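You operate a simulated robot arm through the tools that you are given. There is no shell and no other tool.

Carry out the task below with a simulated robot arm. There is one attempt and no reset: what you move stays moved.

Task
Put things in order on the panel bench. At the end: the black grease cartridge from the panel bench stands on top of the blue handbook pouch; the purple pad from the panel bench stands where the black grease cartridge stood; the yellow toothed stud from the panel bench stands where the purple pad stood; the purple spacer from the panel bench stands where the yellow toothed stud stood; whatever was shut is shut again. Leave all else as you found it, and nothing knocked over.

It is judged by the outcome, as a careful person would: the job done as asked, and still so three seconds after it is handed in. It fails if anything else is knocked over, pushed out of place, dropped, spilled or broken.

Robot
A 5-joint arm with a two-finger parallel gripper, fixed in place. Base frame: the origin is at the foot of the arm, x ahead of it, y to its left, z up; the work surface is at about z = -0.8. Lengths are in cm, angles in degrees, forces in N, time in s.
With the tool pointing down near the work surface it reaches from about 26 to 60 cm from the base axis. Its first joint turns from -66.0 to 66.0 degrees. The tool tilts only in the upright plane through the base axis and itself; it spins freely about its own axis. Payload 1.57 kg.
The tool frame sits at the grasp point between the pads (the TCP): z along the fingers, y along the line on which they close. The tips reach 3 cm beyond it. The gripper opens to 8 cm. The fingers are 1.7 cm wide and 1.2 cm thick; the gripper's body (4 by 8.2 cm) begins 8 cm behind the TCP.
Orientation is told as [roll, pitch, yaw] about the base's x, y, z axes, in that order, counted from this pose: with the fingers straight down and closing along the base's y, the tool's x points along the base's -x, its y along +y and its z along -z.

Tools
- The arm moves only by the tool move_arm. Its argument "steps" is a list of rows, each an object of numbers (a shift or turn left out is 0, a gripper value left out holds the last): "tx", "ty", "tz": the shift along the tool's x, y, z in cm; "wx", "wy", "wz": the turn, a rotation vector about the tool's x, y, z in degrees; "jaw": the closure, from 0 (fully open) to 1 (shut). In form: [{"tx": .., "ty": .., "tz": .., "wx": .., "wy": .., "wz": .., "jaw": ..}, ...]. A call has 1 to 20 rows; each row is the pose to reach, as a shift and turn from the pose commanded when the call began, along the tool's axes at that moment. A row lasts 0.2 s, in which the tool goes at most 5 cm and 8.6 degrees; a call with a longer step from one row to the next is refused whole, and so is a gripper value outside its range. Where a pose cannot be reached the arm comes as near as it can. A force on the tool above 40 N (or 10 N above the force at the start of the call, whichever is more), or a blocked arm, ends the call early, and 0.2 s more pass. Each finger travels about 15.3 cm/s and halts on what it meets, pressing with about 39 N; the grip force reading is that of the motor and also rises with nothing between the fingers. The clock runs only during rows and for 0.2 s after the last one: add rows that repeat a pose to give the fingers time. The reply holds the time, the measured pose of the TCP, the force on the tool along the base axes, the opening and the grip force, in the units named above and with some noise, with the torque about the TCP (base axes, N m) and any sound that the robot's microphone picked up.
- Cameras (640 x 400 px; columns grow to the right, rows downward): "scene" is fixed at [4.13, 40.83, 50.52]; the picture's right is [-0.67, -0.74, 0.00], its down [-0.55, 0.50, -0.67] and it looks along [0.50, -0.45, -0.74] (base axes); focal length 249 px, centre (320, 200). "wrist" rides on the gripper at [7.2, -0.7, -12.2] in the tool frame; the picture's right is [0.09, 1.00, 0.00], its down [-0.84, 0.08, -0.54] and it looks along [-0.54, 0.05, 0.84] (tool axes); focal length 238 px, centre (320, 200). There is no depth. A picture from a camera that has moved, and an enlarged one, comes with that camera's place and axes in the base frame and with its lens.
- capture(camera): a new picture of that camera. No time passes.
- close_up(camera, box): a new picture of the part [left, top, right, bottom] of that camera's present view, enlarged. No time passes.
- job_done(): hands the job in; it is judged then, once.

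Nothing tells you positions but the pictures and the camera data. Unless the task says otherwise, let go and move clear before handing in.

The tools are called after "Emit:" as a command line: name --argument value ..., lists and objects as JSON in quotes. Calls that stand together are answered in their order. move_arm: Moves the arm, as the interface text tells. Its arguments: {"type":"object","properties":{"steps":{"type":"array","items":{"type":"object","properties":{"tx":{"type":"number"},"ty":{"type":"number"},"tz":{"type":"number"},"wx":{"type":"number"},"wy":{"type":"number"},"wz":{"type":"number"},"jaw":{"type":"number"}}}}},"required":["steps"]} The other tools are called the same way: capture (camera) takes a picture; close_up (camera, box) takes an enlarged picture of a part of a camera's view; job_done () hands the job in.

At the start:

```text
time: 0.0
tcp_pos: [40.81, 8.43, 24.14]
ee_rot: [0.0, 0.1, -0.2]
force: [-0.1, 0.5, 0.9]
wrist_torque: [-0.01, -0.03, 0.0]
width: 8.01
grip_force: 0.2
```

scene: 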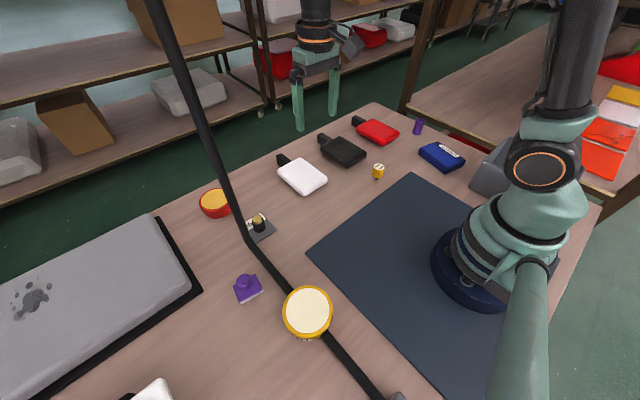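
wrist: 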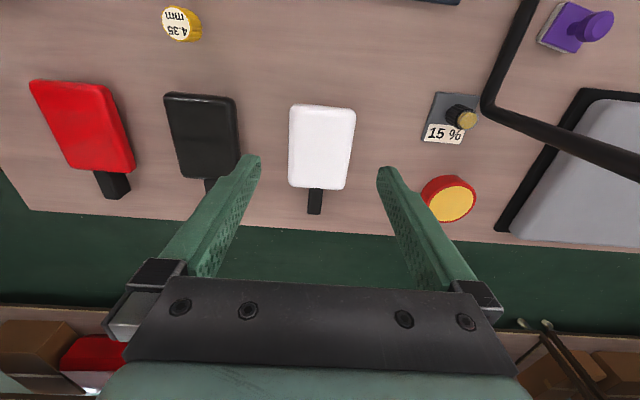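

I see a bench with several objects: a yellow stud-like thing, a purple pad (with a knob), a purple small cylinder (spacer), a blue pouch and something black/yellow on a gray plate. I'll look closer before planning anything.

Emit:
close_up --camera "scene" --box '[340, 100, 500, 200]'

Emit:
close_up --camera "scene" --box '[180, 170, 340, 270]'

Emit:
close_up --camera "scene" --box '[180, 250, 420, 400]'

Emit:
close_up --camera "wrist" --box '[400, 0, 640, 150]'

Emit:
close_up --camera "scene" --box '[400, 100, 640, 250]'

```text
4.00 times, centred on (420, 150) of scene
camera zoom: at [4.13, 40.83, 50.52], right [-0.67, -0.74, 0.0], down [-0.55, 0.5, -0.67], along [0.5, -0.45, -0.74], focal length 996 px, centre (-80, 400)
```

zoom: 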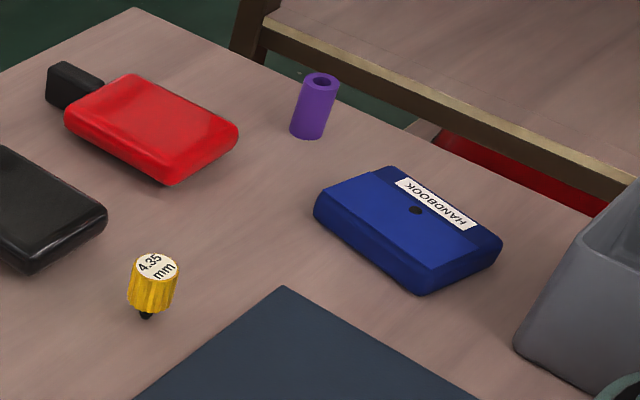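

```text
4.00 times, centred on (260, 220) of scene
camera zoom: at [4.13, 40.83, 50.52], right [-0.67, -0.74, 0.0], down [-0.55, 0.5, -0.67], along [0.5, -0.45, -0.74], focal length 996 px, centre (560, 120)
```

zoom: 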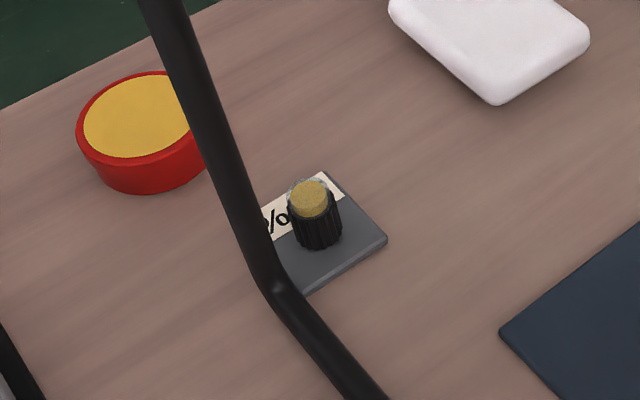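

```text
2.67 times, centred on (300, 325) of scene
camera zoom: at [4.13, 40.83, 50.52], right [-0.67, -0.74, 0.0], down [-0.55, 0.5, -0.67], along [0.5, -0.45, -0.74], focal length 664 px, centre (373, -133)
```

zoom: 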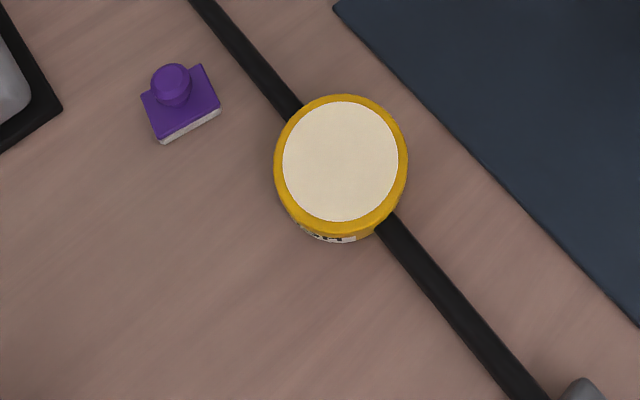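

```text
2.67 times, centred on (520, 75) of wrist
camera zoom: at [33.64, 7.82, 36.32], right [-0.09, 1.0, 0.0], down [0.84, 0.08, 0.54], along [0.54, 0.05, -0.84], focal length 636 px, centre (-213, 533)
```

zoom: 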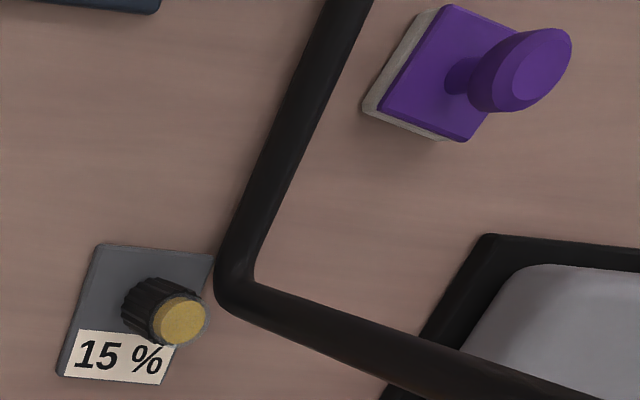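

```text
2.67 times, centred on (520, 175) of scene
camera zoom: at [4.13, 40.83, 50.52], right [-0.67, -0.74, 0.0], down [-0.55, 0.5, -0.67], along [0.5, -0.45, -0.74], focal length 664 px, centre (-213, 267)
```

zoom: 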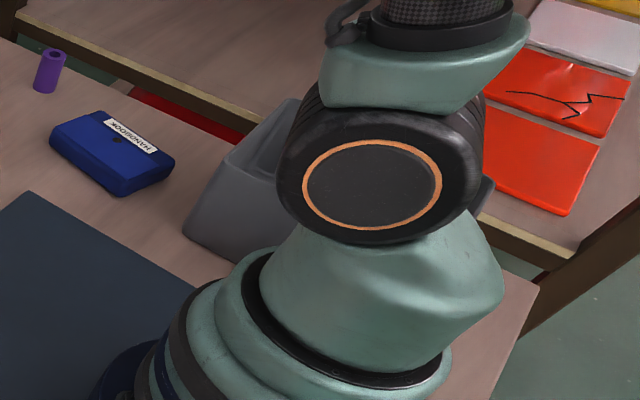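

Most of the objects are placed, but I still need to decide which one is the "black grease cartridge". I'll zoom in on the flat black box, the black knurled item and the rest before moving.

Emit:
close_up --camera "wrist" --box '[120, 60, 400, 235]'

Emit:
close_up --camera "wrist" --box '[400, 80, 500, 160]'

Emit:
close_up --camera "scene" --box '[270, 100, 430, 200]'

Emit:
close_up --camera "scene" --box '[0, 200, 320, 400]'

Emit:
close_up --camera "scene" --box '[230, 200, 290, 250]'

```text
2.29 times, centred on (260, 148) of wrist
camera zoom: at [33.64, 7.82, 36.32], right [-0.09, 1.0, 0.0], down [0.84, 0.08, 0.54], along [0.54, 0.05, -0.84], focal length 545 px, centre (457, 320)
```

zoom: 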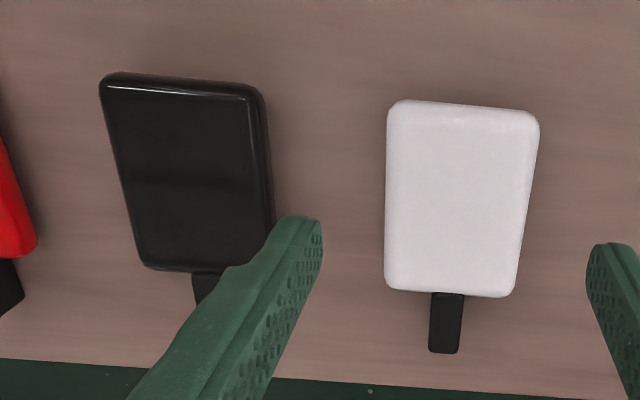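

```text
5.00 times, centred on (450, 120) of wrist
camera zoom: at [33.64, 7.82, 36.32], right [-0.09, 1.0, 0.0], down [0.84, 0.08, 0.54], along [0.54, 0.05, -0.84], focal length 1192 px, centre (-330, 600)
```

zoom: 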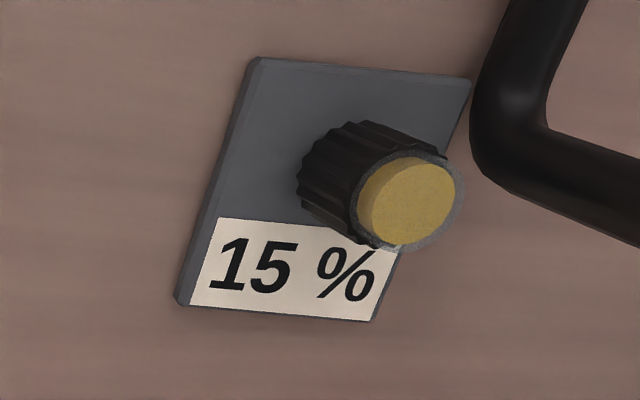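

```text
4.00 times, centred on (350, 150) of scene
camera zoom: at [4.13, 40.83, 50.52], right [-0.67, -0.74, 0.0], down [-0.55, 0.5, -0.67], along [0.5, -0.45, -0.74], focal length 996 px, centre (200, 400)
```

zoom: 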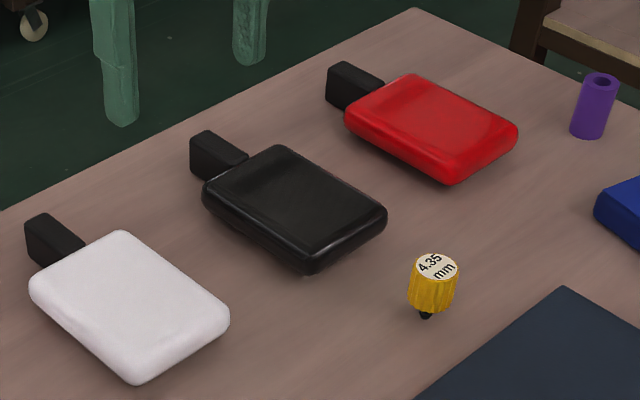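

```text
2.00 times, centred on (160, 300) of scene
camera zoom: at [4.13, 40.83, 50.52], right [-0.67, -0.74, 0.0], down [-0.55, 0.5, -0.67], along [0.5, -0.45, -0.74], focal length 498 px, centre (640, 0)
```

zoom: 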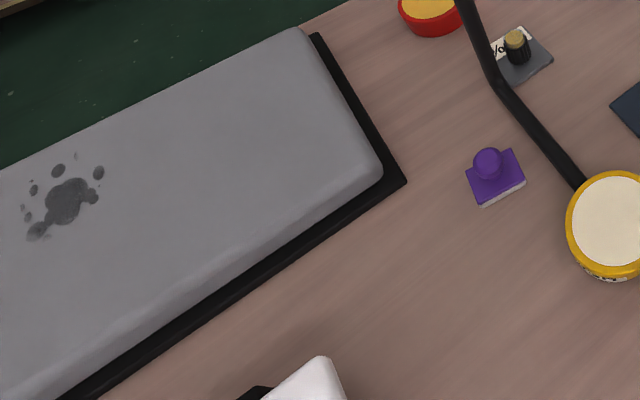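

```text
8.00 times, centred on (260, 225) of scene
camera zoom: at [4.13, 40.83, 50.52], right [-0.67, -0.74, 0.0], down [-0.55, 0.5, -0.67], along [0.5, -0.45, -0.74], focal length 1992 px, centre (800, 0)
```

zoom: 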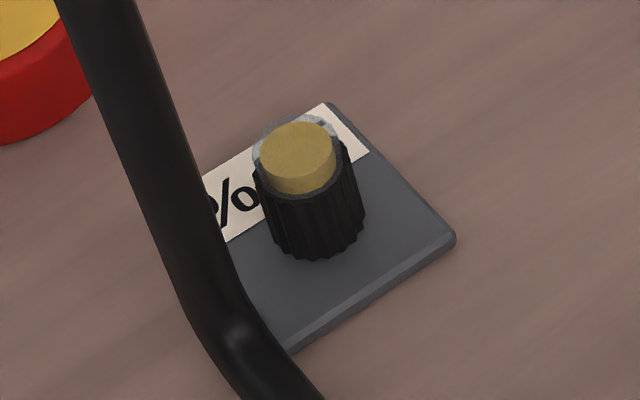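

The small black fluted piece with the amber top, on a grey "15 %" plate, and the flat black box with a tab are both candidates for the cartridge. I'll move the wrist camera closer to the fluted piece, keeping clear of the upright black pole near (38, 32).

Emit:
move_arm --steps '[{"tx": 1.7, "ty": 2.9, "tz": 2}, {"tx": 3.4, "ty": 5.8, "tz": 4}, {"tx": 5.1, "ty": 8.7, "tz": 6}, {"tx": 6.8, "ty": 11.6, "tz": 8}, {"tx": 6.8, "ty": 11.6, "tz": 8}]'

Emit:
capture --camera "wrist"

Emit:
capture --camera "scene"

```text
time: 1.2
tcp_pos: [33.87, 20.14, 16.05]
ee_rot: [0.1, -0.1, 0.0]
force: [-1.3, -0.4, -0.1]
wrist_torque: [0.01, -0.01, 0.01]
width: 8.0
grip_force: 0.0
```

```text
taken
camera wrist: at [26.69, 19.43, 28.19], right [-0.09, 1.0, 0.0], down [0.84, 0.08, 0.54], along [0.54, 0.05, -0.84], focal length 238 px, centre (320, 200)
```

wrist: 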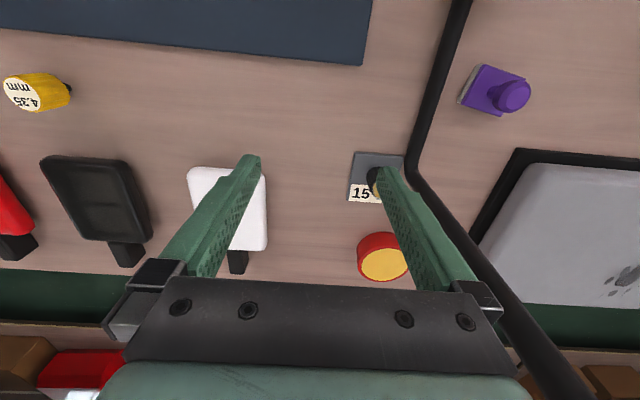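

```text
taken
```

scene: 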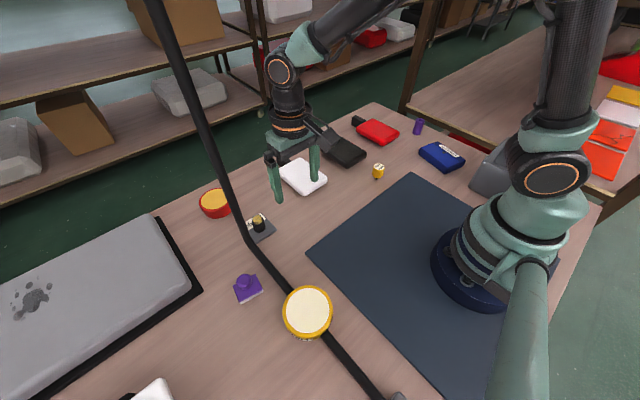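

The finger hides the piece, so I'll shift to a spot where it shows beside the fingers.

Emit:
move_arm --steps '[{"tx": -1.5, "ty": -1.5, "tz": 1}, {"tx": -3, "ty": -3, "tz": 2}, {"tx": -4.5, "ty": -4, "tz": 3}, {"tx": -5, "ty": -4, "tz": 5}, {"tx": -5, "ty": -4, "tz": 5}]'

Emit:
capture --camera "wrist"

Emit:
close_up --camera "wrist" --box '[380, 60, 540, 160]'

Emit:
close_up --camera "wrist" --box '[40, 60, 300, 220]'

```text
time: 2.4
tcp_pos: [39.03, 16.1, 11.14]
ee_rot: [-0.1, 0.0, 0.0]
force: [-0.5, 0.1, -0.7]
wrist_torque: [-0.01, -0.01, 0.0]
width: 8.0
grip_force: 0.0
```

```text
taken
camera wrist: at [31.88, 15.43, 23.41], right [-0.09, 1.0, 0.0], down [0.84, 0.08, 0.54], along [0.54, 0.05, -0.84], focal length 238 px, centre (320, 200)
```

wrist: 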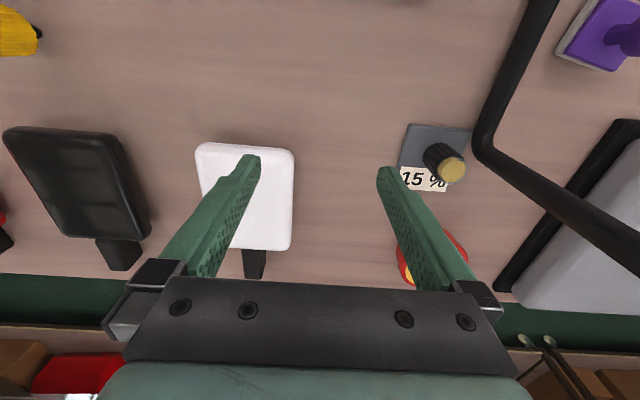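

```text
4.00 times, centred on (460, 110) of wrist
camera zoom: at [31.88, 15.43, 23.41], right [-0.09, 1.0, 0.0], down [0.84, 0.08, 0.54], along [0.54, 0.05, -0.84], focal length 953 px, centre (-240, 560)
```

zoom: 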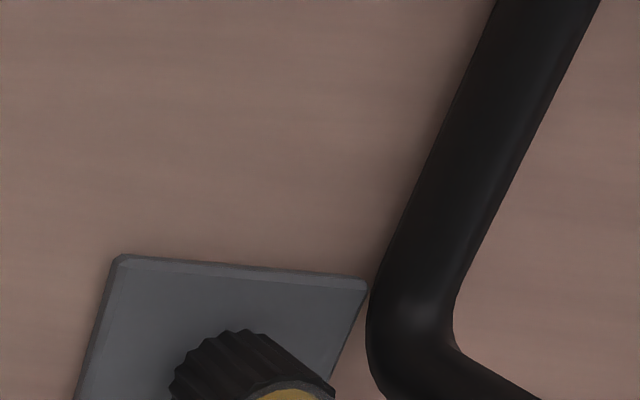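

```text
2.46 times, centred on (170, 140) of wrist
camera zoom: at [31.88, 15.43, 23.41], right [-0.09, 1.0, 0.0], down [0.84, 0.08, 0.54], along [0.54, 0.05, -0.84], focal length 587 px, centre (689, 348)
```

zoom: 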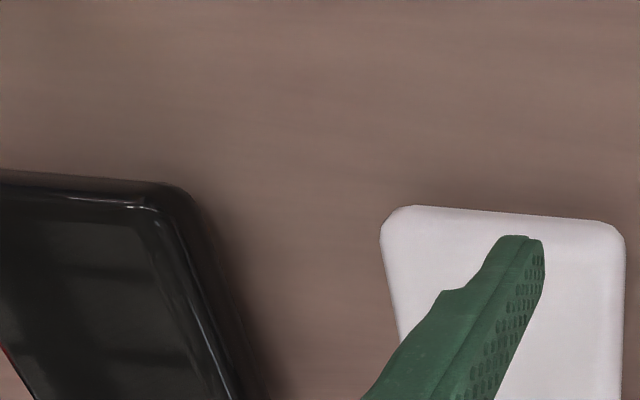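

Emit:
close_up --camera "wrist" --box '[390, 110, 486, 200]'

Emit:
close_up --camera "wrist" --box '[0, 100, 320, 300]'

Emit:
close_up --camera "wrist" --box '[400, 110, 480, 160]'

```text
4.44 times, centred on (438, 155) of wrist
camera zoom: at [31.88, 15.43, 23.41], right [-0.09, 1.0, 0.0], down [0.84, 0.08, 0.54], along [0.54, 0.05, -0.84], focal length 1059 px, centre (-204, 400)
```

zoom: 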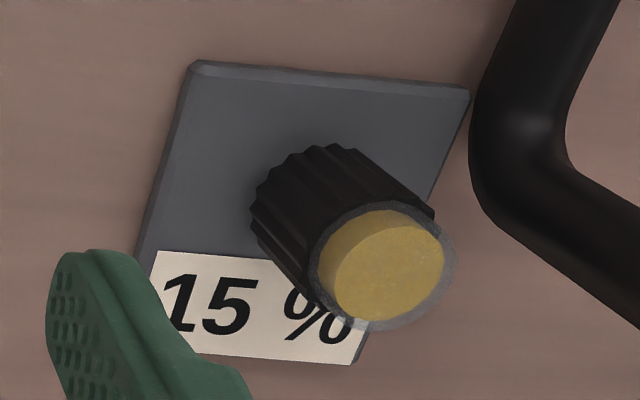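

```text
2.00 times, centred on (160, 200) of wrist
camera zoom: at [31.88, 15.43, 23.41], right [-0.09, 1.0, 0.0], down [0.84, 0.08, 0.54], along [0.54, 0.05, -0.84], focal length 477 px, centre (640, 200)
```

zoom: 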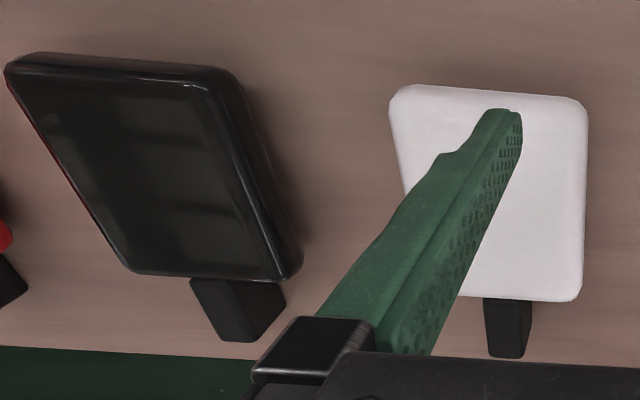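

```text
8.00 times, centred on (440, 135) of wrist
camera zoom: at [31.88, 15.43, 23.41], right [-0.09, 1.0, 0.0], down [0.84, 0.08, 0.54], along [0.54, 0.05, -0.84], focal length 1907 px, centre (-640, 720)
```

zoom: 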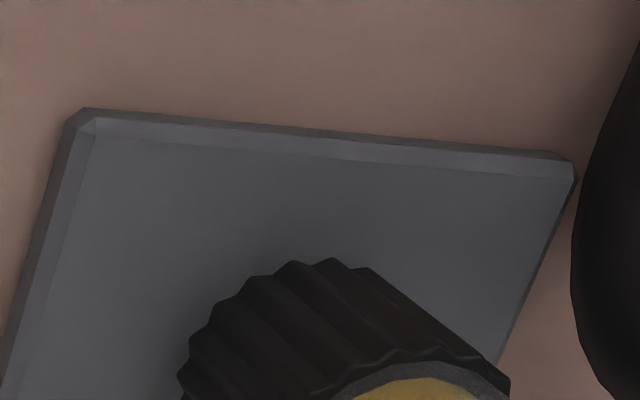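

The black fluted piece is a small container with amber fill under a clear top, which fits a grease cartridge standing on a separate plate. It sits close to the upright pole, so I'll check how wide my wrist is and where the pole goes.

Emit:
close_up --camera "scene" --box '[240, 0, 400, 200]'

Emit:
close_up --camera "wrist" --box '[440, 0, 640, 250]'

Emit:
close_up --camera "scene" --box '[130, 0, 330, 270]'

```text
2.00 times, centred on (320, 100) of scene
camera zoom: at [4.13, 40.83, 50.52], right [-0.67, -0.74, 0.0], down [-0.55, 0.5, -0.67], along [0.5, -0.45, -0.74], focal length 498 px, centre (320, 400)
```

zoom: 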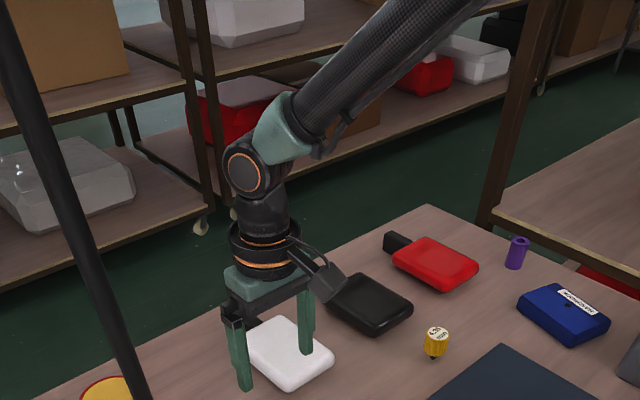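

```text
1.60 times, centred on (540, 125) of wrist
camera zoom: at [31.88, 15.43, 23.41], right [-0.09, 1.0, 0.0], down [0.84, 0.08, 0.54], along [0.54, 0.05, -0.84], focal length 381 px, centre (-32, 320)
```

zoom: 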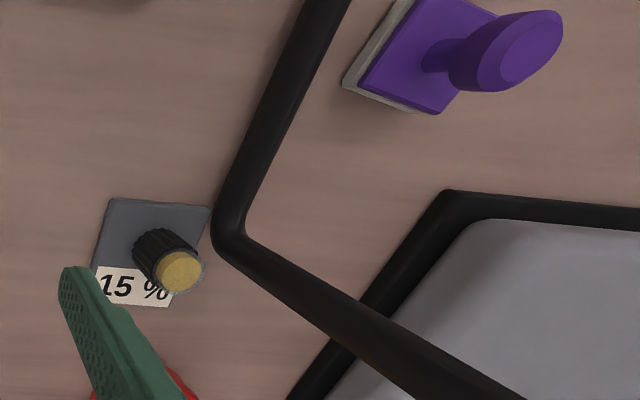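

```text
1.48 times, centred on (230, 135) of scene
camera zoom: at [4.13, 40.83, 50.52], right [-0.67, -0.74, 0.0], down [-0.55, 0.5, -0.67], along [0.5, -0.45, -0.74], focal length 369 px, centre (453, 296)
```

zoom: 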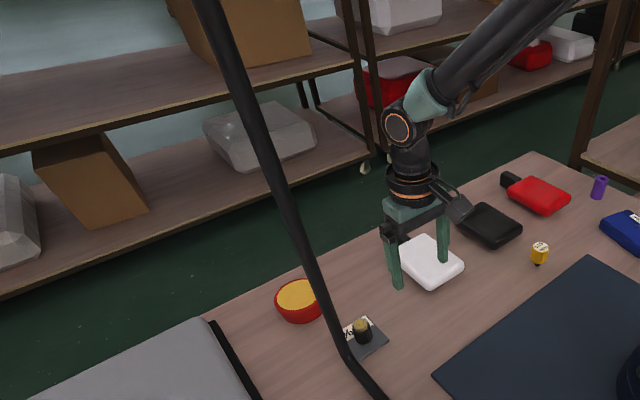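

The pole is upright at about (38.9, 31.9) and the cartridge stands at about (40.2, 28), so I'll need a tilted, turned grasp there. Next I'll look over the left side (purple pad, yellow tin, rod) from a higher, retracted pose.

Emit:
move_arm --steps '[{"tx": 1.5, "ty": 0.6, "tz": -4, "wz": -8}, {"tx": 4, "ty": 1.5, "tz": -7, "wz": -16}, {"tx": 7, "ty": 3, "tz": -10, "wz": -24}, {"tx": 10, "ty": 4.5, "tz": -12, "wz": -32}, {"tx": 13, "ty": 5.5, "tz": -13, "wz": -40}, {"tx": 15, "ty": 6, "tz": -13, "wz": -48}, {"tx": 15, "ty": 6, "tz": -13, "wz": -50}, {"tx": 15, "ty": 6, "tz": -13, "wz": -50}]'

Emit:
capture --camera "wrist"

Emit:
capture --camera "scene"

```text
time: 4.2
tcp_pos: [24.01, 21.97, 24.11]
ee_rot: [0.1, 0.1, 50.0]
force: [-0.3, -0.1, -0.5]
wrist_torque: [-0.02, 0.02, -0.03]
width: 8.01
grip_force: 0.0
```

```text
taken
camera wrist: at [19.97, 16.05, 36.33], right [-0.82, 0.57, 0.0], down [0.48, 0.69, 0.54], along [0.31, 0.45, -0.84], focal length 238 px, centre (320, 200)
```

wrist: 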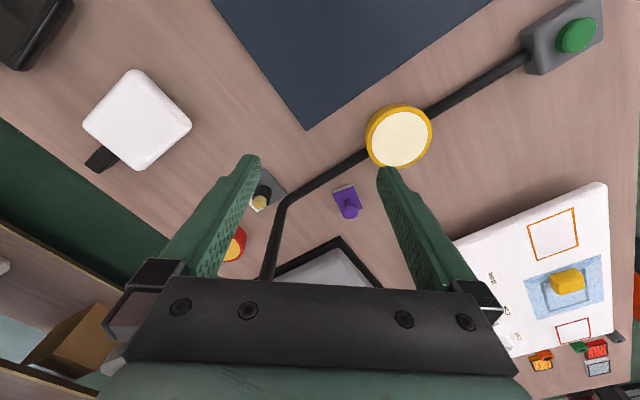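

```text
taken
```

scene: 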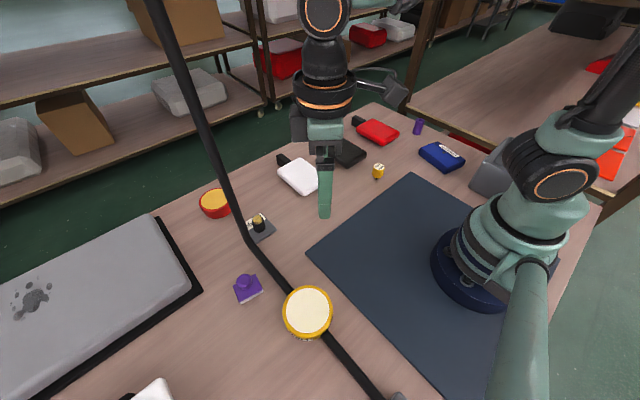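

The yellow tin is low and sits on the rod line, with a green-button box at the rod's end, so I'll stay clear of all of that. I'll zoom in to measure the pad and the area around it.

Emit:
close_up --camera "wrist" --box '[300, 160, 396, 220]'

Emit:
close_up --camera "wrist" --box '[220, 150, 340, 250]'

Emit:
close_up --camera "scene" --box '[220, 265, 280, 310]'

Emit:
close_up --camera "wrist" --box '[400, 0, 640, 200]'

```text
6.67 times, centred on (348, 190) of wrist
camera zoom: at [19.97, 16.05, 36.33], right [-0.82, 0.57, 0.0], down [0.48, 0.69, 0.54], along [0.31, 0.45, -0.84], focal length 1589 px, centre (133, 267)
```

zoom: 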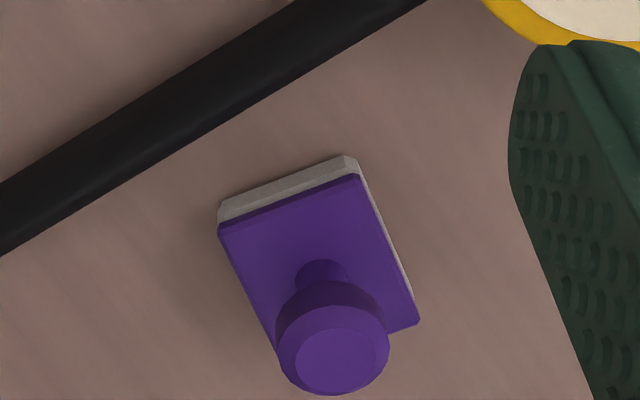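

```text
4.00 times, centred on (280, 200) of wrist
camera zoom: at [19.97, 16.05, 36.33], right [-0.82, 0.57, 0.0], down [0.48, 0.69, 0.54], along [0.31, 0.45, -0.84], focal length 953 px, centre (480, 200)
```

zoom: 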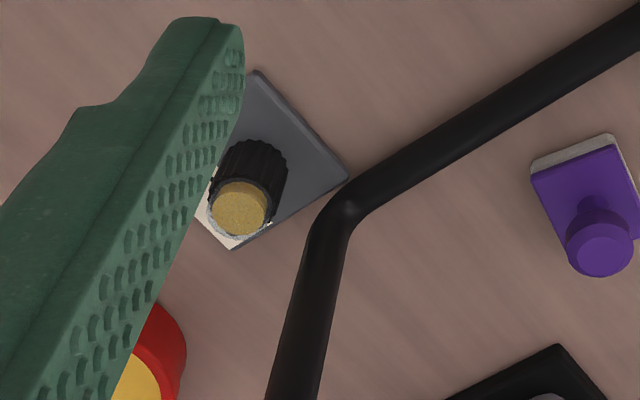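

```text
8.89 times, centred on (250, 288) of scene
camera zoom: at [4.13, 40.83, 50.52], right [-0.67, -0.74, 0.0], down [-0.55, 0.5, -0.67], along [0.5, -0.45, -0.74], focal length 2214 px, centre (942, -578)
```

zoom: 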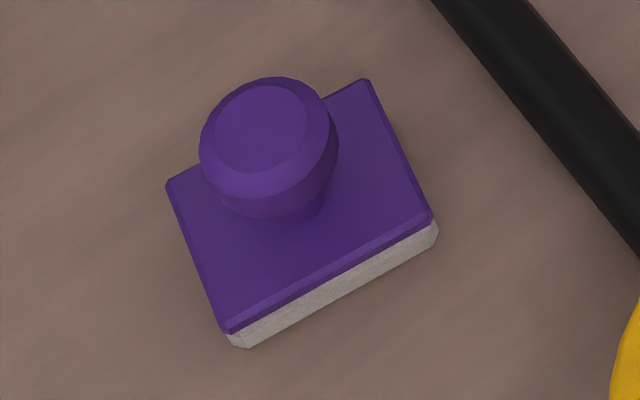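

```text
2.00 times, centred on (520, 100) of wrist
camera zoom: at [19.97, 16.05, 36.33], right [-0.82, 0.57, 0.0], down [0.48, 0.69, 0.54], along [0.31, 0.45, -0.84], focal length 477 px, centre (-80, 400)
```

zoom: 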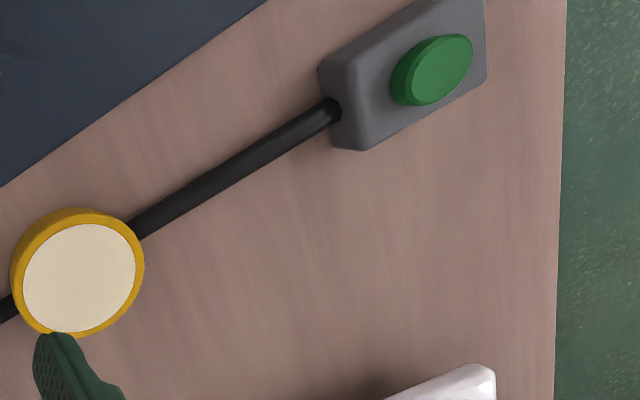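

I now have good estimates: cartridge at (40.2, 28.0) with its top near z 4.3, and the pole at (38.8, 32.0). I'll move to a pre-grasp inward of the cartridge with the jaw partly open, turned 25° so both fingers avoid the pole.

Emit:
move_arm --steps '[{"tx": -2, "ty": -1.7, "tz": 1.5, "wz": -2.5, "jaw": 0.2}, {"tx": -4.1, "ty": -3.4, "tz": 3, "wz": -5, "jaw": 0.4}, {"tx": -6.2, "ty": -5.1, "tz": 4.5, "wz": -7.5, "jaw": 0.4}, {"tx": -8.3, "ty": -6.74, "tz": 6.1, "wz": -10, "jaw": 0.4}, {"tx": -8.3, "ty": -6.74, "tz": 6.1, "wz": -10, "jaw": 0.4}]'

Emit:
move_arm --steps '[{"wx": 2.1, "wy": -4.5}, {"wx": 4.2, "wy": -9}, {"wx": 6.34, "wy": -13.6}, {"wx": 6.34, "wy": -13.6}]'

Emit:
capture --camera "wrist"

Emit:
capture --camera "scene"

```text
time: 5.4
tcp_pos: [34.43, 24.12, 18.17]
ee_rot: [0.0, 0.1, 60.0]
force: [-0.2, -0.2, -0.7]
wrist_torque: [0.01, 0.01, 0.01]
width: 4.84
grip_force: 0.0
```

```text
time: 6.4
tcp_pos: [34.45, 24.14, 18.04]
ee_rot: [-6.5, -13.7, 60.6]
force: [0.2, -0.1, 0.0]
wrist_torque: [0.0, 0.0, -0.01]
width: 4.81
grip_force: 0.1
```

```text
taken
camera wrist: at [29.07, 15.86, 28.23], right [-0.89, 0.43, -0.13], down [0.22, 0.67, 0.71], along [0.39, 0.61, -0.69], focal length 238 px, centre (320, 200)
```

wrist: 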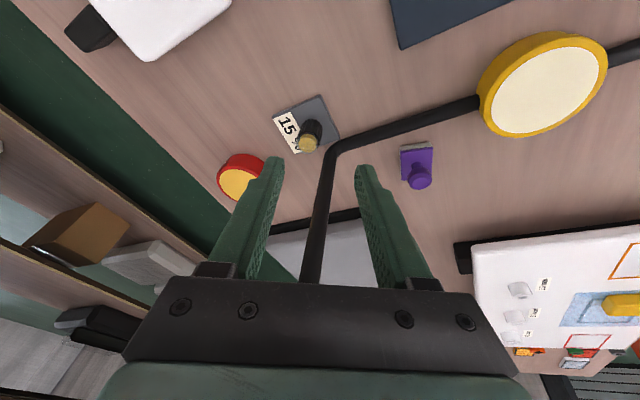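

```text
taken
```

scene: 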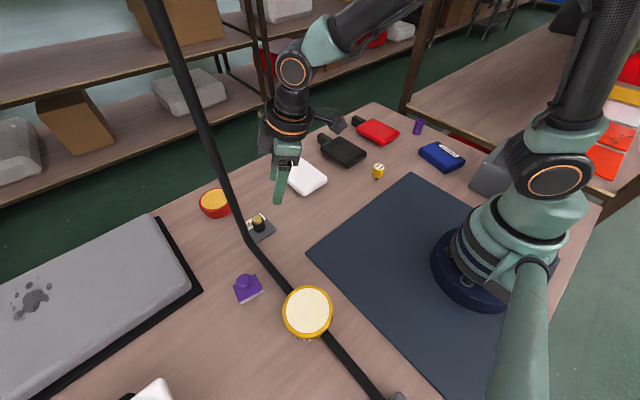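

Emit:
close_up --camera "wrist" --box '[260, 80, 356, 170]'

Emit:
close_up --camera "scene" --box '[230, 120, 330, 250]'

```text
4.44 times, centred on (308, 125) of wrist
camera zoom: at [29.07, 15.86, 28.23], right [-0.89, 0.43, -0.13], down [0.22, 0.67, 0.71], along [0.39, 0.61, -0.69], focal length 1059 px, centre (373, 533)
```

zoom: 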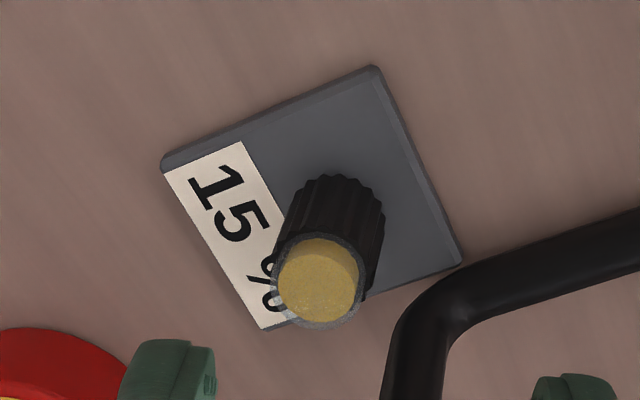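

```text
3.08 times, centred on (280, 185) of scene
camera zoom: at [4.13, 40.83, 50.52], right [-0.67, -0.74, 0.0], down [-0.55, 0.5, -0.67], along [0.5, -0.45, -0.74], focal length 766 px, centre (443, 246)
```

zoom: 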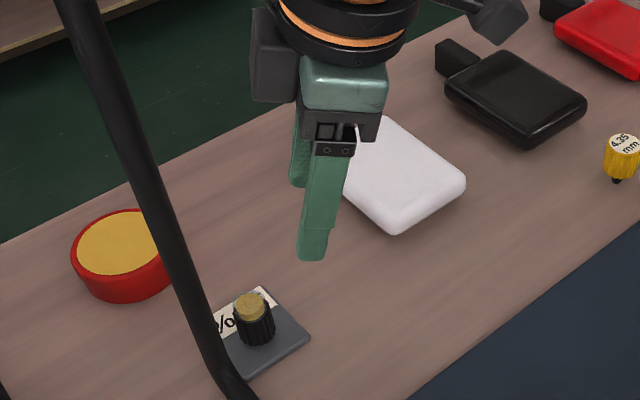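

The cartridge axis reads as about (40.0, 28.0). I'll move to a point 8 cm back along the tilted tool axis and check the alignment from both cameras.

Emit:
move_arm --steps '[{"tx": -0.75, "ty": -0.36, "tz": 2.5}, {"tx": -1.5, "ty": -0.72, "tz": 5}, {"tx": -2.256, "ty": -1.071, "tz": 7.6}, {"tx": -2.256, "ty": -1.071, "tz": 7.6}]'

Emit:
capture --camera "wrist"

Emit:
close_up --camera "scene" --box '[200, 100, 360, 270]'

```text
time: 7.4
tcp_pos: [38.21, 26.75, 11.46]
ee_rot: [-6.5, -13.6, 60.8]
force: [0.2, -1.0, 0.0]
wrist_torque: [-0.03, 0.02, 0.03]
width: 4.77
grip_force: 0.1
```

```text
taken
camera wrist: at [32.83, 18.5, 21.46], right [-0.89, 0.43, -0.13], down [0.22, 0.67, 0.71], along [0.39, 0.61, -0.69], focal length 238 px, centre (320, 200)
```

wrist: 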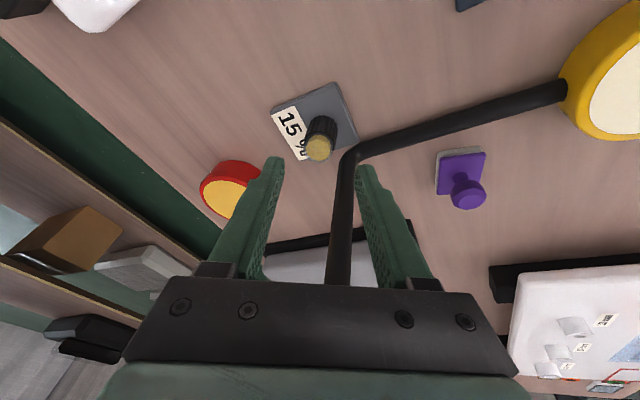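

```text
2.35 times, centred on (280, 185) of scene
camera zoom: at [4.13, 40.83, 50.52], right [-0.67, -0.74, 0.0], down [-0.55, 0.5, -0.67], along [0.5, -0.45, -0.74], focal length 586 px, centre (414, 235)
```

zoom: 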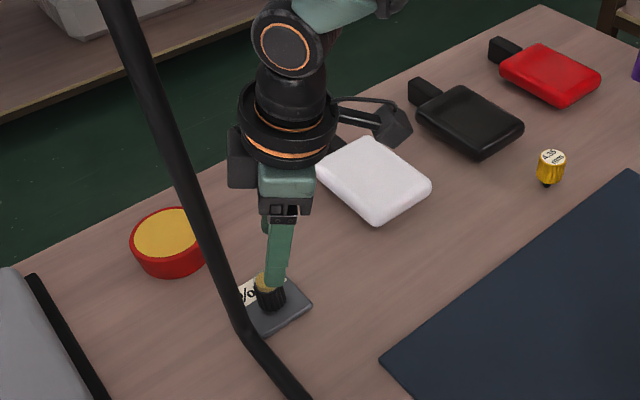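

Alignment looks good, with the cartridge centred between the fingers. I'll descend partway along the tool axis and check again before straddling it.

Emit:
move_arm --steps '[{"tz": 1.3}, {"tz": 2.6}, {"tx": 0.1, "tz": 4}, {"tx": 0.1, "tz": 4}]'

Emit:
close_up --camera "wrist" --box '[220, 100, 420, 225]'

Emit:
close_up --camera "scene" --box '[220, 140, 320, 260]'

```text
time: 8.4
tcp_pos: [38.89, 27.15, 7.4]
ee_rot: [-6.5, -13.6, 60.6]
force: [-0.1, -0.6, 0.4]
wrist_torque: [0.0, 0.03, -0.02]
width: 4.8
grip_force: 0.1
```

```text
3.20 times, centred on (320, 162) of wrist
camera zoom: at [33.61, 18.93, 17.58], right [-0.89, 0.43, -0.13], down [0.22, 0.67, 0.71], along [0.39, 0.61, -0.69], focal length 763 px, centre (320, 320)
```

zoom: 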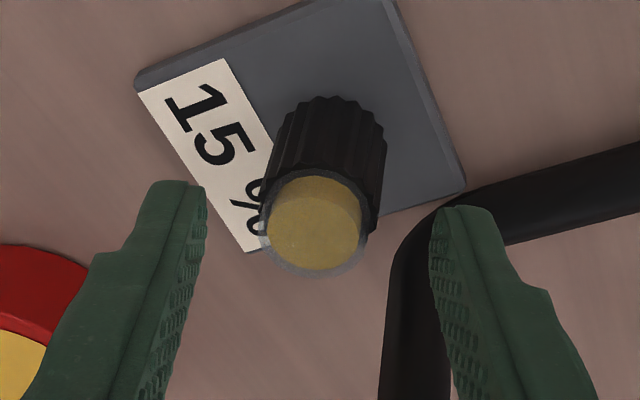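

```text
3.33 times, centred on (270, 200) of scene
camera zoom: at [4.13, 40.83, 50.52], right [-0.67, -0.74, 0.0], down [-0.55, 0.5, -0.67], along [0.5, -0.45, -0.74], focal length 830 px, centre (487, 200)
```

zoom: 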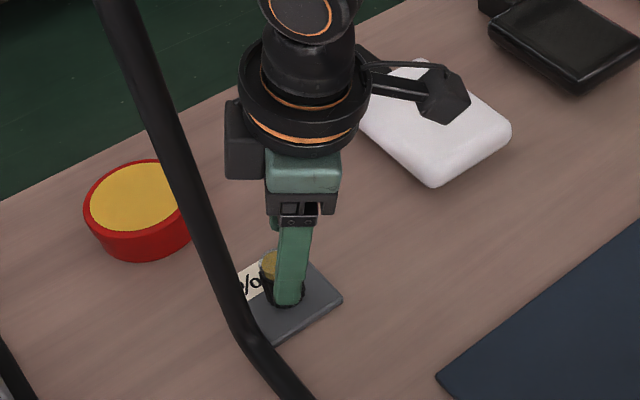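

Centred within about a millimetre. I'll finish the descent, leaving the tips above the plate, and stop before closing to check.

Emit:
move_arm --steps '[{"ty": -0.05, "tz": 0.9}, {"ty": -0.05, "tz": 1.8}, {"ty": -0.05, "tz": 2.6}, {"ty": -0.05, "tz": 3.3}, {"ty": -0.05, "tz": 3.3}]'

Emit:
close_up --camera "wrist" --box '[220, 100, 420, 225]'

Emit:
close_up --camera "scene" --box '[220, 180, 300, 260]'

```text
time: 9.6
tcp_pos: [39.61, 27.66, 4.28]
ee_rot: [-6.4, -13.6, 60.7]
force: [-1.2, -0.5, 1.1]
wrist_torque: [-0.02, -0.05, -0.01]
width: 4.8
grip_force: 0.1
```

```text
3.20 times, centred on (320, 162) of wrist
camera zoom: at [34.25, 19.34, 14.44], right [-0.89, 0.43, -0.13], down [0.22, 0.67, 0.71], along [0.39, 0.61, -0.69], focal length 763 px, centre (320, 320)
```

zoom: 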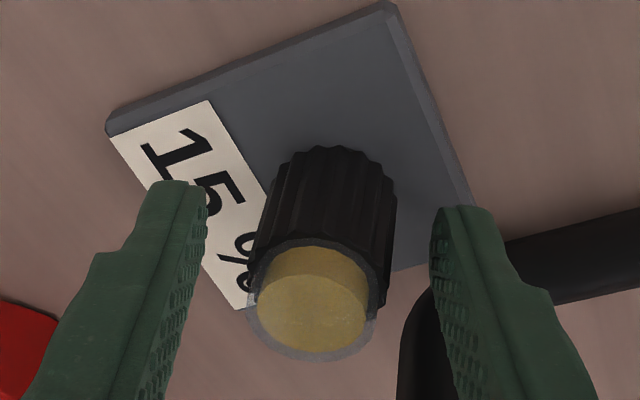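

```text
5.00 times, centred on (260, 220) of scene
camera zoom: at [4.13, 40.83, 50.52], right [-0.67, -0.74, 0.0], down [-0.55, 0.5, -0.67], along [0.5, -0.45, -0.74], focal length 1245 px, centre (620, 100)
```

zoom: 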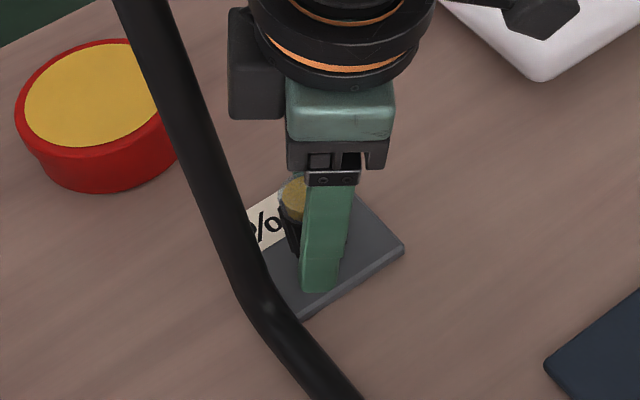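

Both fingers straddle the cartridge evenly and stay off the pole and plate. I'll close gently in small increments.

Emit:
move_arm --steps '[{"jaw": 0.48}, {"jaw": 0.54}, {"jaw": 0.58}, {"jaw": 0.62}, {"jaw": 0.66}, {"jaw": 0.7}, {"jaw": 0.7}]'

Emit:
close_up --camera "wrist" --box '[220, 100, 420, 225]'

Emit:
close_up --camera "scene" --box '[220, 180, 300, 260]'

```text
time: 11.2
tcp_pos: [39.67, 27.65, 4.35]
ee_rot: [-6.6, -13.6, 60.7]
force: [-4.4, 2.5, 18.0]
wrist_torque: [0.73, 0.58, 0.11]
width: 2.8
grip_force: 38.4
```

```text
3.20 times, centred on (320, 162) of wrist
camera zoom: at [34.29, 19.39, 14.52], right [-0.89, 0.43, -0.13], down [0.21, 0.67, 0.71], along [0.39, 0.61, -0.69], focal length 763 px, centre (320, 320)
```

zoom: 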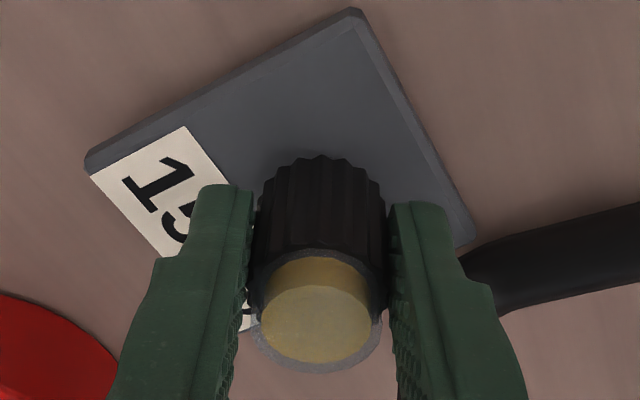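

```text
5.00 times, centred on (260, 220) of scene
camera zoom: at [4.12, 40.83, 50.53], right [-0.67, -0.74, 0.0], down [-0.55, 0.5, -0.67], along [0.5, -0.45, -0.74], focal length 1245 px, centre (620, 100)
```

zoom: 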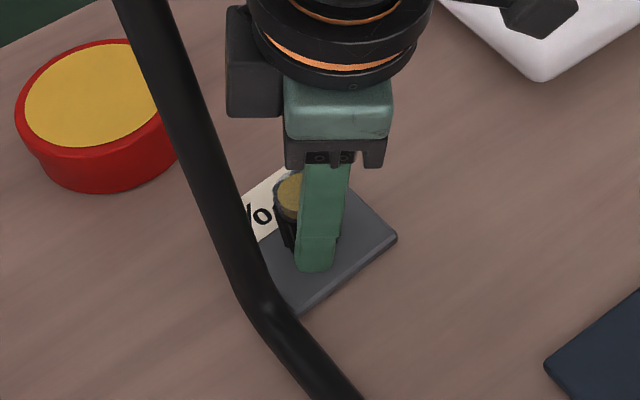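

The cartridge is gripped at 2.8 cm wide, and the plate beneath shifted slightly as it was pressed. I'll lift straight up a little to see whether the cartridge separates from the plate.

Emit:
move_arm --steps '[{"tx": -0.07, "ty": -0.033, "tz": -0.29}, {"tx": -0.141, "ty": -0.066, "tz": -0.58}, {"tx": -0.2346, "ty": -0.1093, "tz": -0.966}, {"tx": -0.2346, "ty": -0.1093, "tz": -0.966}]'

Emit:
close_up --camera "wrist" --box '[220, 100, 420, 225]'

Emit:
close_up --camera "scene" --box '[220, 180, 300, 260]'

```text
time: 12.2
tcp_pos: [39.59, 27.59, 5.26]
ee_rot: [-6.5, -13.5, 60.7]
force: [0.7, 0.4, -1.0]
wrist_torque: [-0.04, 0.01, -0.01]
width: 2.76
grip_force: 37.7
```

```text
3.20 times, centred on (320, 162) of wrist
camera zoom: at [34.25, 19.32, 15.44], right [-0.89, 0.43, -0.13], down [0.22, 0.67, 0.71], along [0.39, 0.61, -0.69], focal length 763 px, centre (320, 320)
```

zoom: 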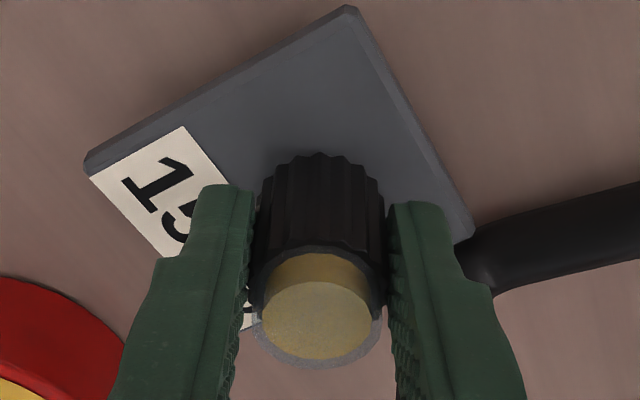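

```text
5.00 times, centred on (260, 220) of scene
camera zoom: at [4.13, 40.83, 50.52], right [-0.67, -0.74, 0.0], down [-0.55, 0.5, -0.67], along [0.5, -0.45, -0.74], focal length 1245 px, centre (620, 100)
```

zoom: 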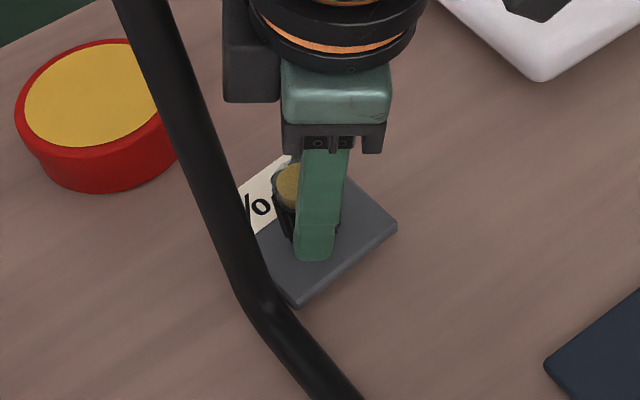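

The plate lifts together with the black part, so the cartridge and its labelled base are one piece. I'll slide it away from the pole, raise it and retract, then inspect it.

Emit:
move_arm --steps '[{"tx": 0.408, "ty": -1.003, "tz": -0.297, "wx": 0.27, "wy": 0.13, "wz": 1.1}, {"tx": 0.845, "ty": -2.942, "tz": -1.943, "wx": 0.82, "wy": 0.38, "wz": 3.38}, {"tx": 1.9, "ty": -2.3, "tz": -5.3, "wx": 0.82, "wy": 0.38, "wz": 3.38}, {"tx": 3, "ty": -1.6, "tz": -8.7, "wx": 0.82, "wy": 0.38, "wz": 3.38}, {"tx": 4.011, "ty": -1.0, "tz": -11.98, "wx": 0.82, "wy": 0.38, "wz": 3.38}, {"tx": 4.011, "ty": -1.0, "tz": -11.98, "wx": 0.82, "wy": 0.38, "wz": 3.38}]'

Emit:
capture --camera "wrist"

Emit:
close_up --camera "scene" --box '[200, 80, 400, 280]'

```text
time: 13.6
tcp_pos: [35.94, 22.1, 15.94]
ee_rot: [-6.5, -13.6, 57.2]
force: [0.3, -0.5, -0.5]
wrist_torque: [-0.02, 0.03, 0.0]
width: 2.71
grip_force: 37.6
```

```text
taken
camera wrist: at [30.09, 14.19, 26.12], right [-0.87, 0.48, -0.13], down [0.26, 0.65, 0.71], along [0.43, 0.58, -0.69], focal length 238 px, centre (320, 200)
```

wrist: 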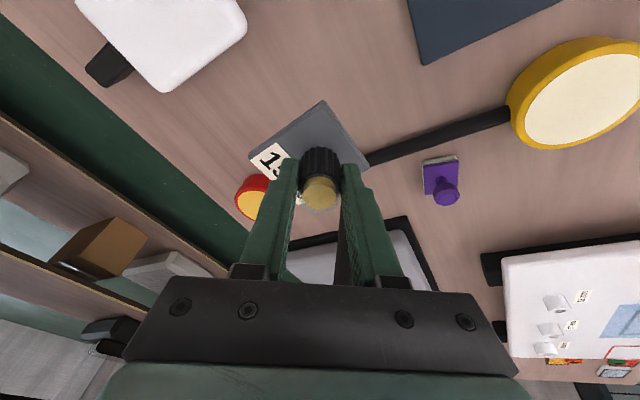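

```text
2.00 times, centred on (300, 180) of scene
camera zoom: at [4.13, 40.83, 50.52], right [-0.67, -0.74, 0.0], down [-0.55, 0.5, -0.67], along [0.5, -0.45, -0.74], focal length 498 px, centre (360, 240)
```

zoom: 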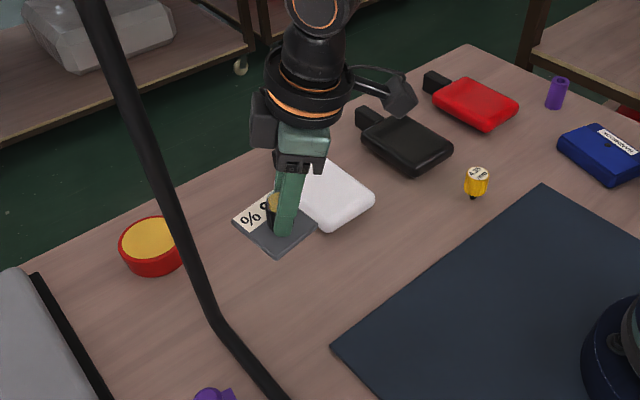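

The cartridge and base are held firmly and level. I'll swing it over to the right side, at a safe height, to view the blue handbook pouch.

Emit:
move_arm --steps '[{"tx": 2.609, "ty": -3.615, "tz": -0.401, "wx": 1.398, "wy": 0.651, "wz": 5.757}, {"tx": 5.475, "ty": -6.826, "tz": -0.909, "wx": 2.796, "wy": 1.303, "wz": 11.514}, {"tx": 8.601, "ty": -9.661, "tz": -1.524, "wx": 4.195, "wy": 1.954, "wz": 17.27}, {"tx": 11.939, "ty": -12.107, "tz": -2.233, "wx": 5.593, "wy": 2.606, "wz": 23.027}, {"tx": 15.445, "ty": -14.137, "tz": -3.031, "wx": 6.991, "wy": 3.257, "wz": 28.784}, {"tx": 19.063, "ty": -15.749, "tz": -3.903, "wx": 8.389, "wy": 3.909, "wz": 34.541}, {"tx": 22.754, "ty": -16.938, "tz": -4.842, "wx": 9.788, "wy": 4.56, "wz": 40.297}, {"tx": 26.472, "ty": -17.698, "tz": -5.836, "wx": 11.186, "wy": 5.211, "wz": 46.054}, {"tx": 30.165, "ty": -18.037, "tz": -6.87, "wx": 12.584, "wy": 5.863, "wz": 51.811}, {"tx": 33.786, "ty": -17.974, "tz": -7.932, "wx": 13.982, "wy": 6.514, "wz": 57.568}, {"tx": 37.304, "ty": -17.52, "tz": -9.014, "wx": 15.38, "wy": 7.166, "wz": 63.324}, {"tx": 40.656, "ty": -16.683, "tz": -10.099, "wx": 16.774, "wy": 7.815, "wz": 69.062}, {"tx": 40.656, "ty": -16.683, "tz": -10.099, "wx": 16.774, "wy": 7.815, "wz": 69.062}]'

Emit:
capture --camera "wrist"

Emit:
capture --camera "scene"

```text
time: 16.4
tcp_pos: [26.13, -22.24, 17.81]
ee_rot: [-6.6, -13.5, -14.3]
force: [0.3, 0.1, -0.6]
wrist_torque: [0.01, 0.03, 0.03]
width: 2.73
grip_force: 38.3
```

```text
taken
camera wrist: at [16.84, -19.05, 28.04], right [0.18, 0.97, -0.13], down [0.7, -0.04, 0.71], along [0.69, -0.22, -0.69], focal length 238 px, centre (320, 200)
```

wrist: 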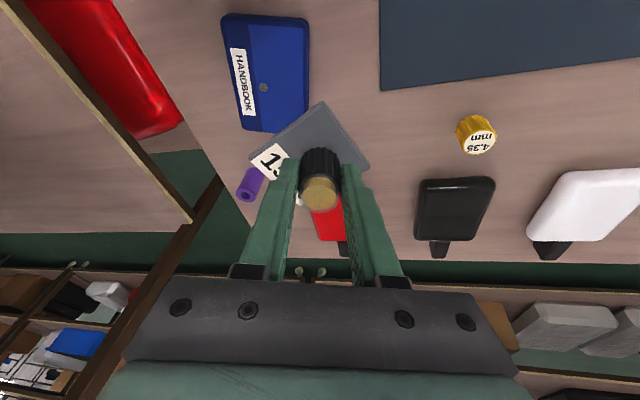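

```text
taken
```

scene: 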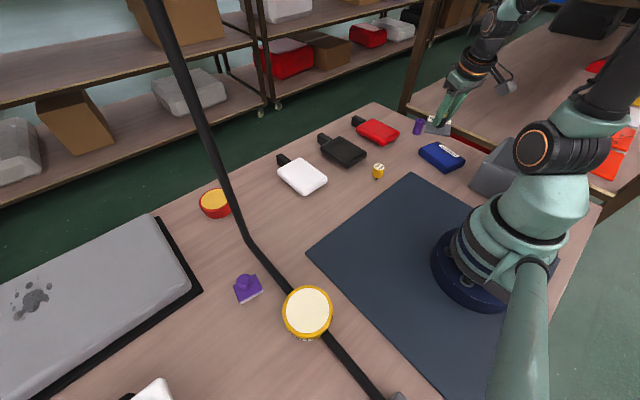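

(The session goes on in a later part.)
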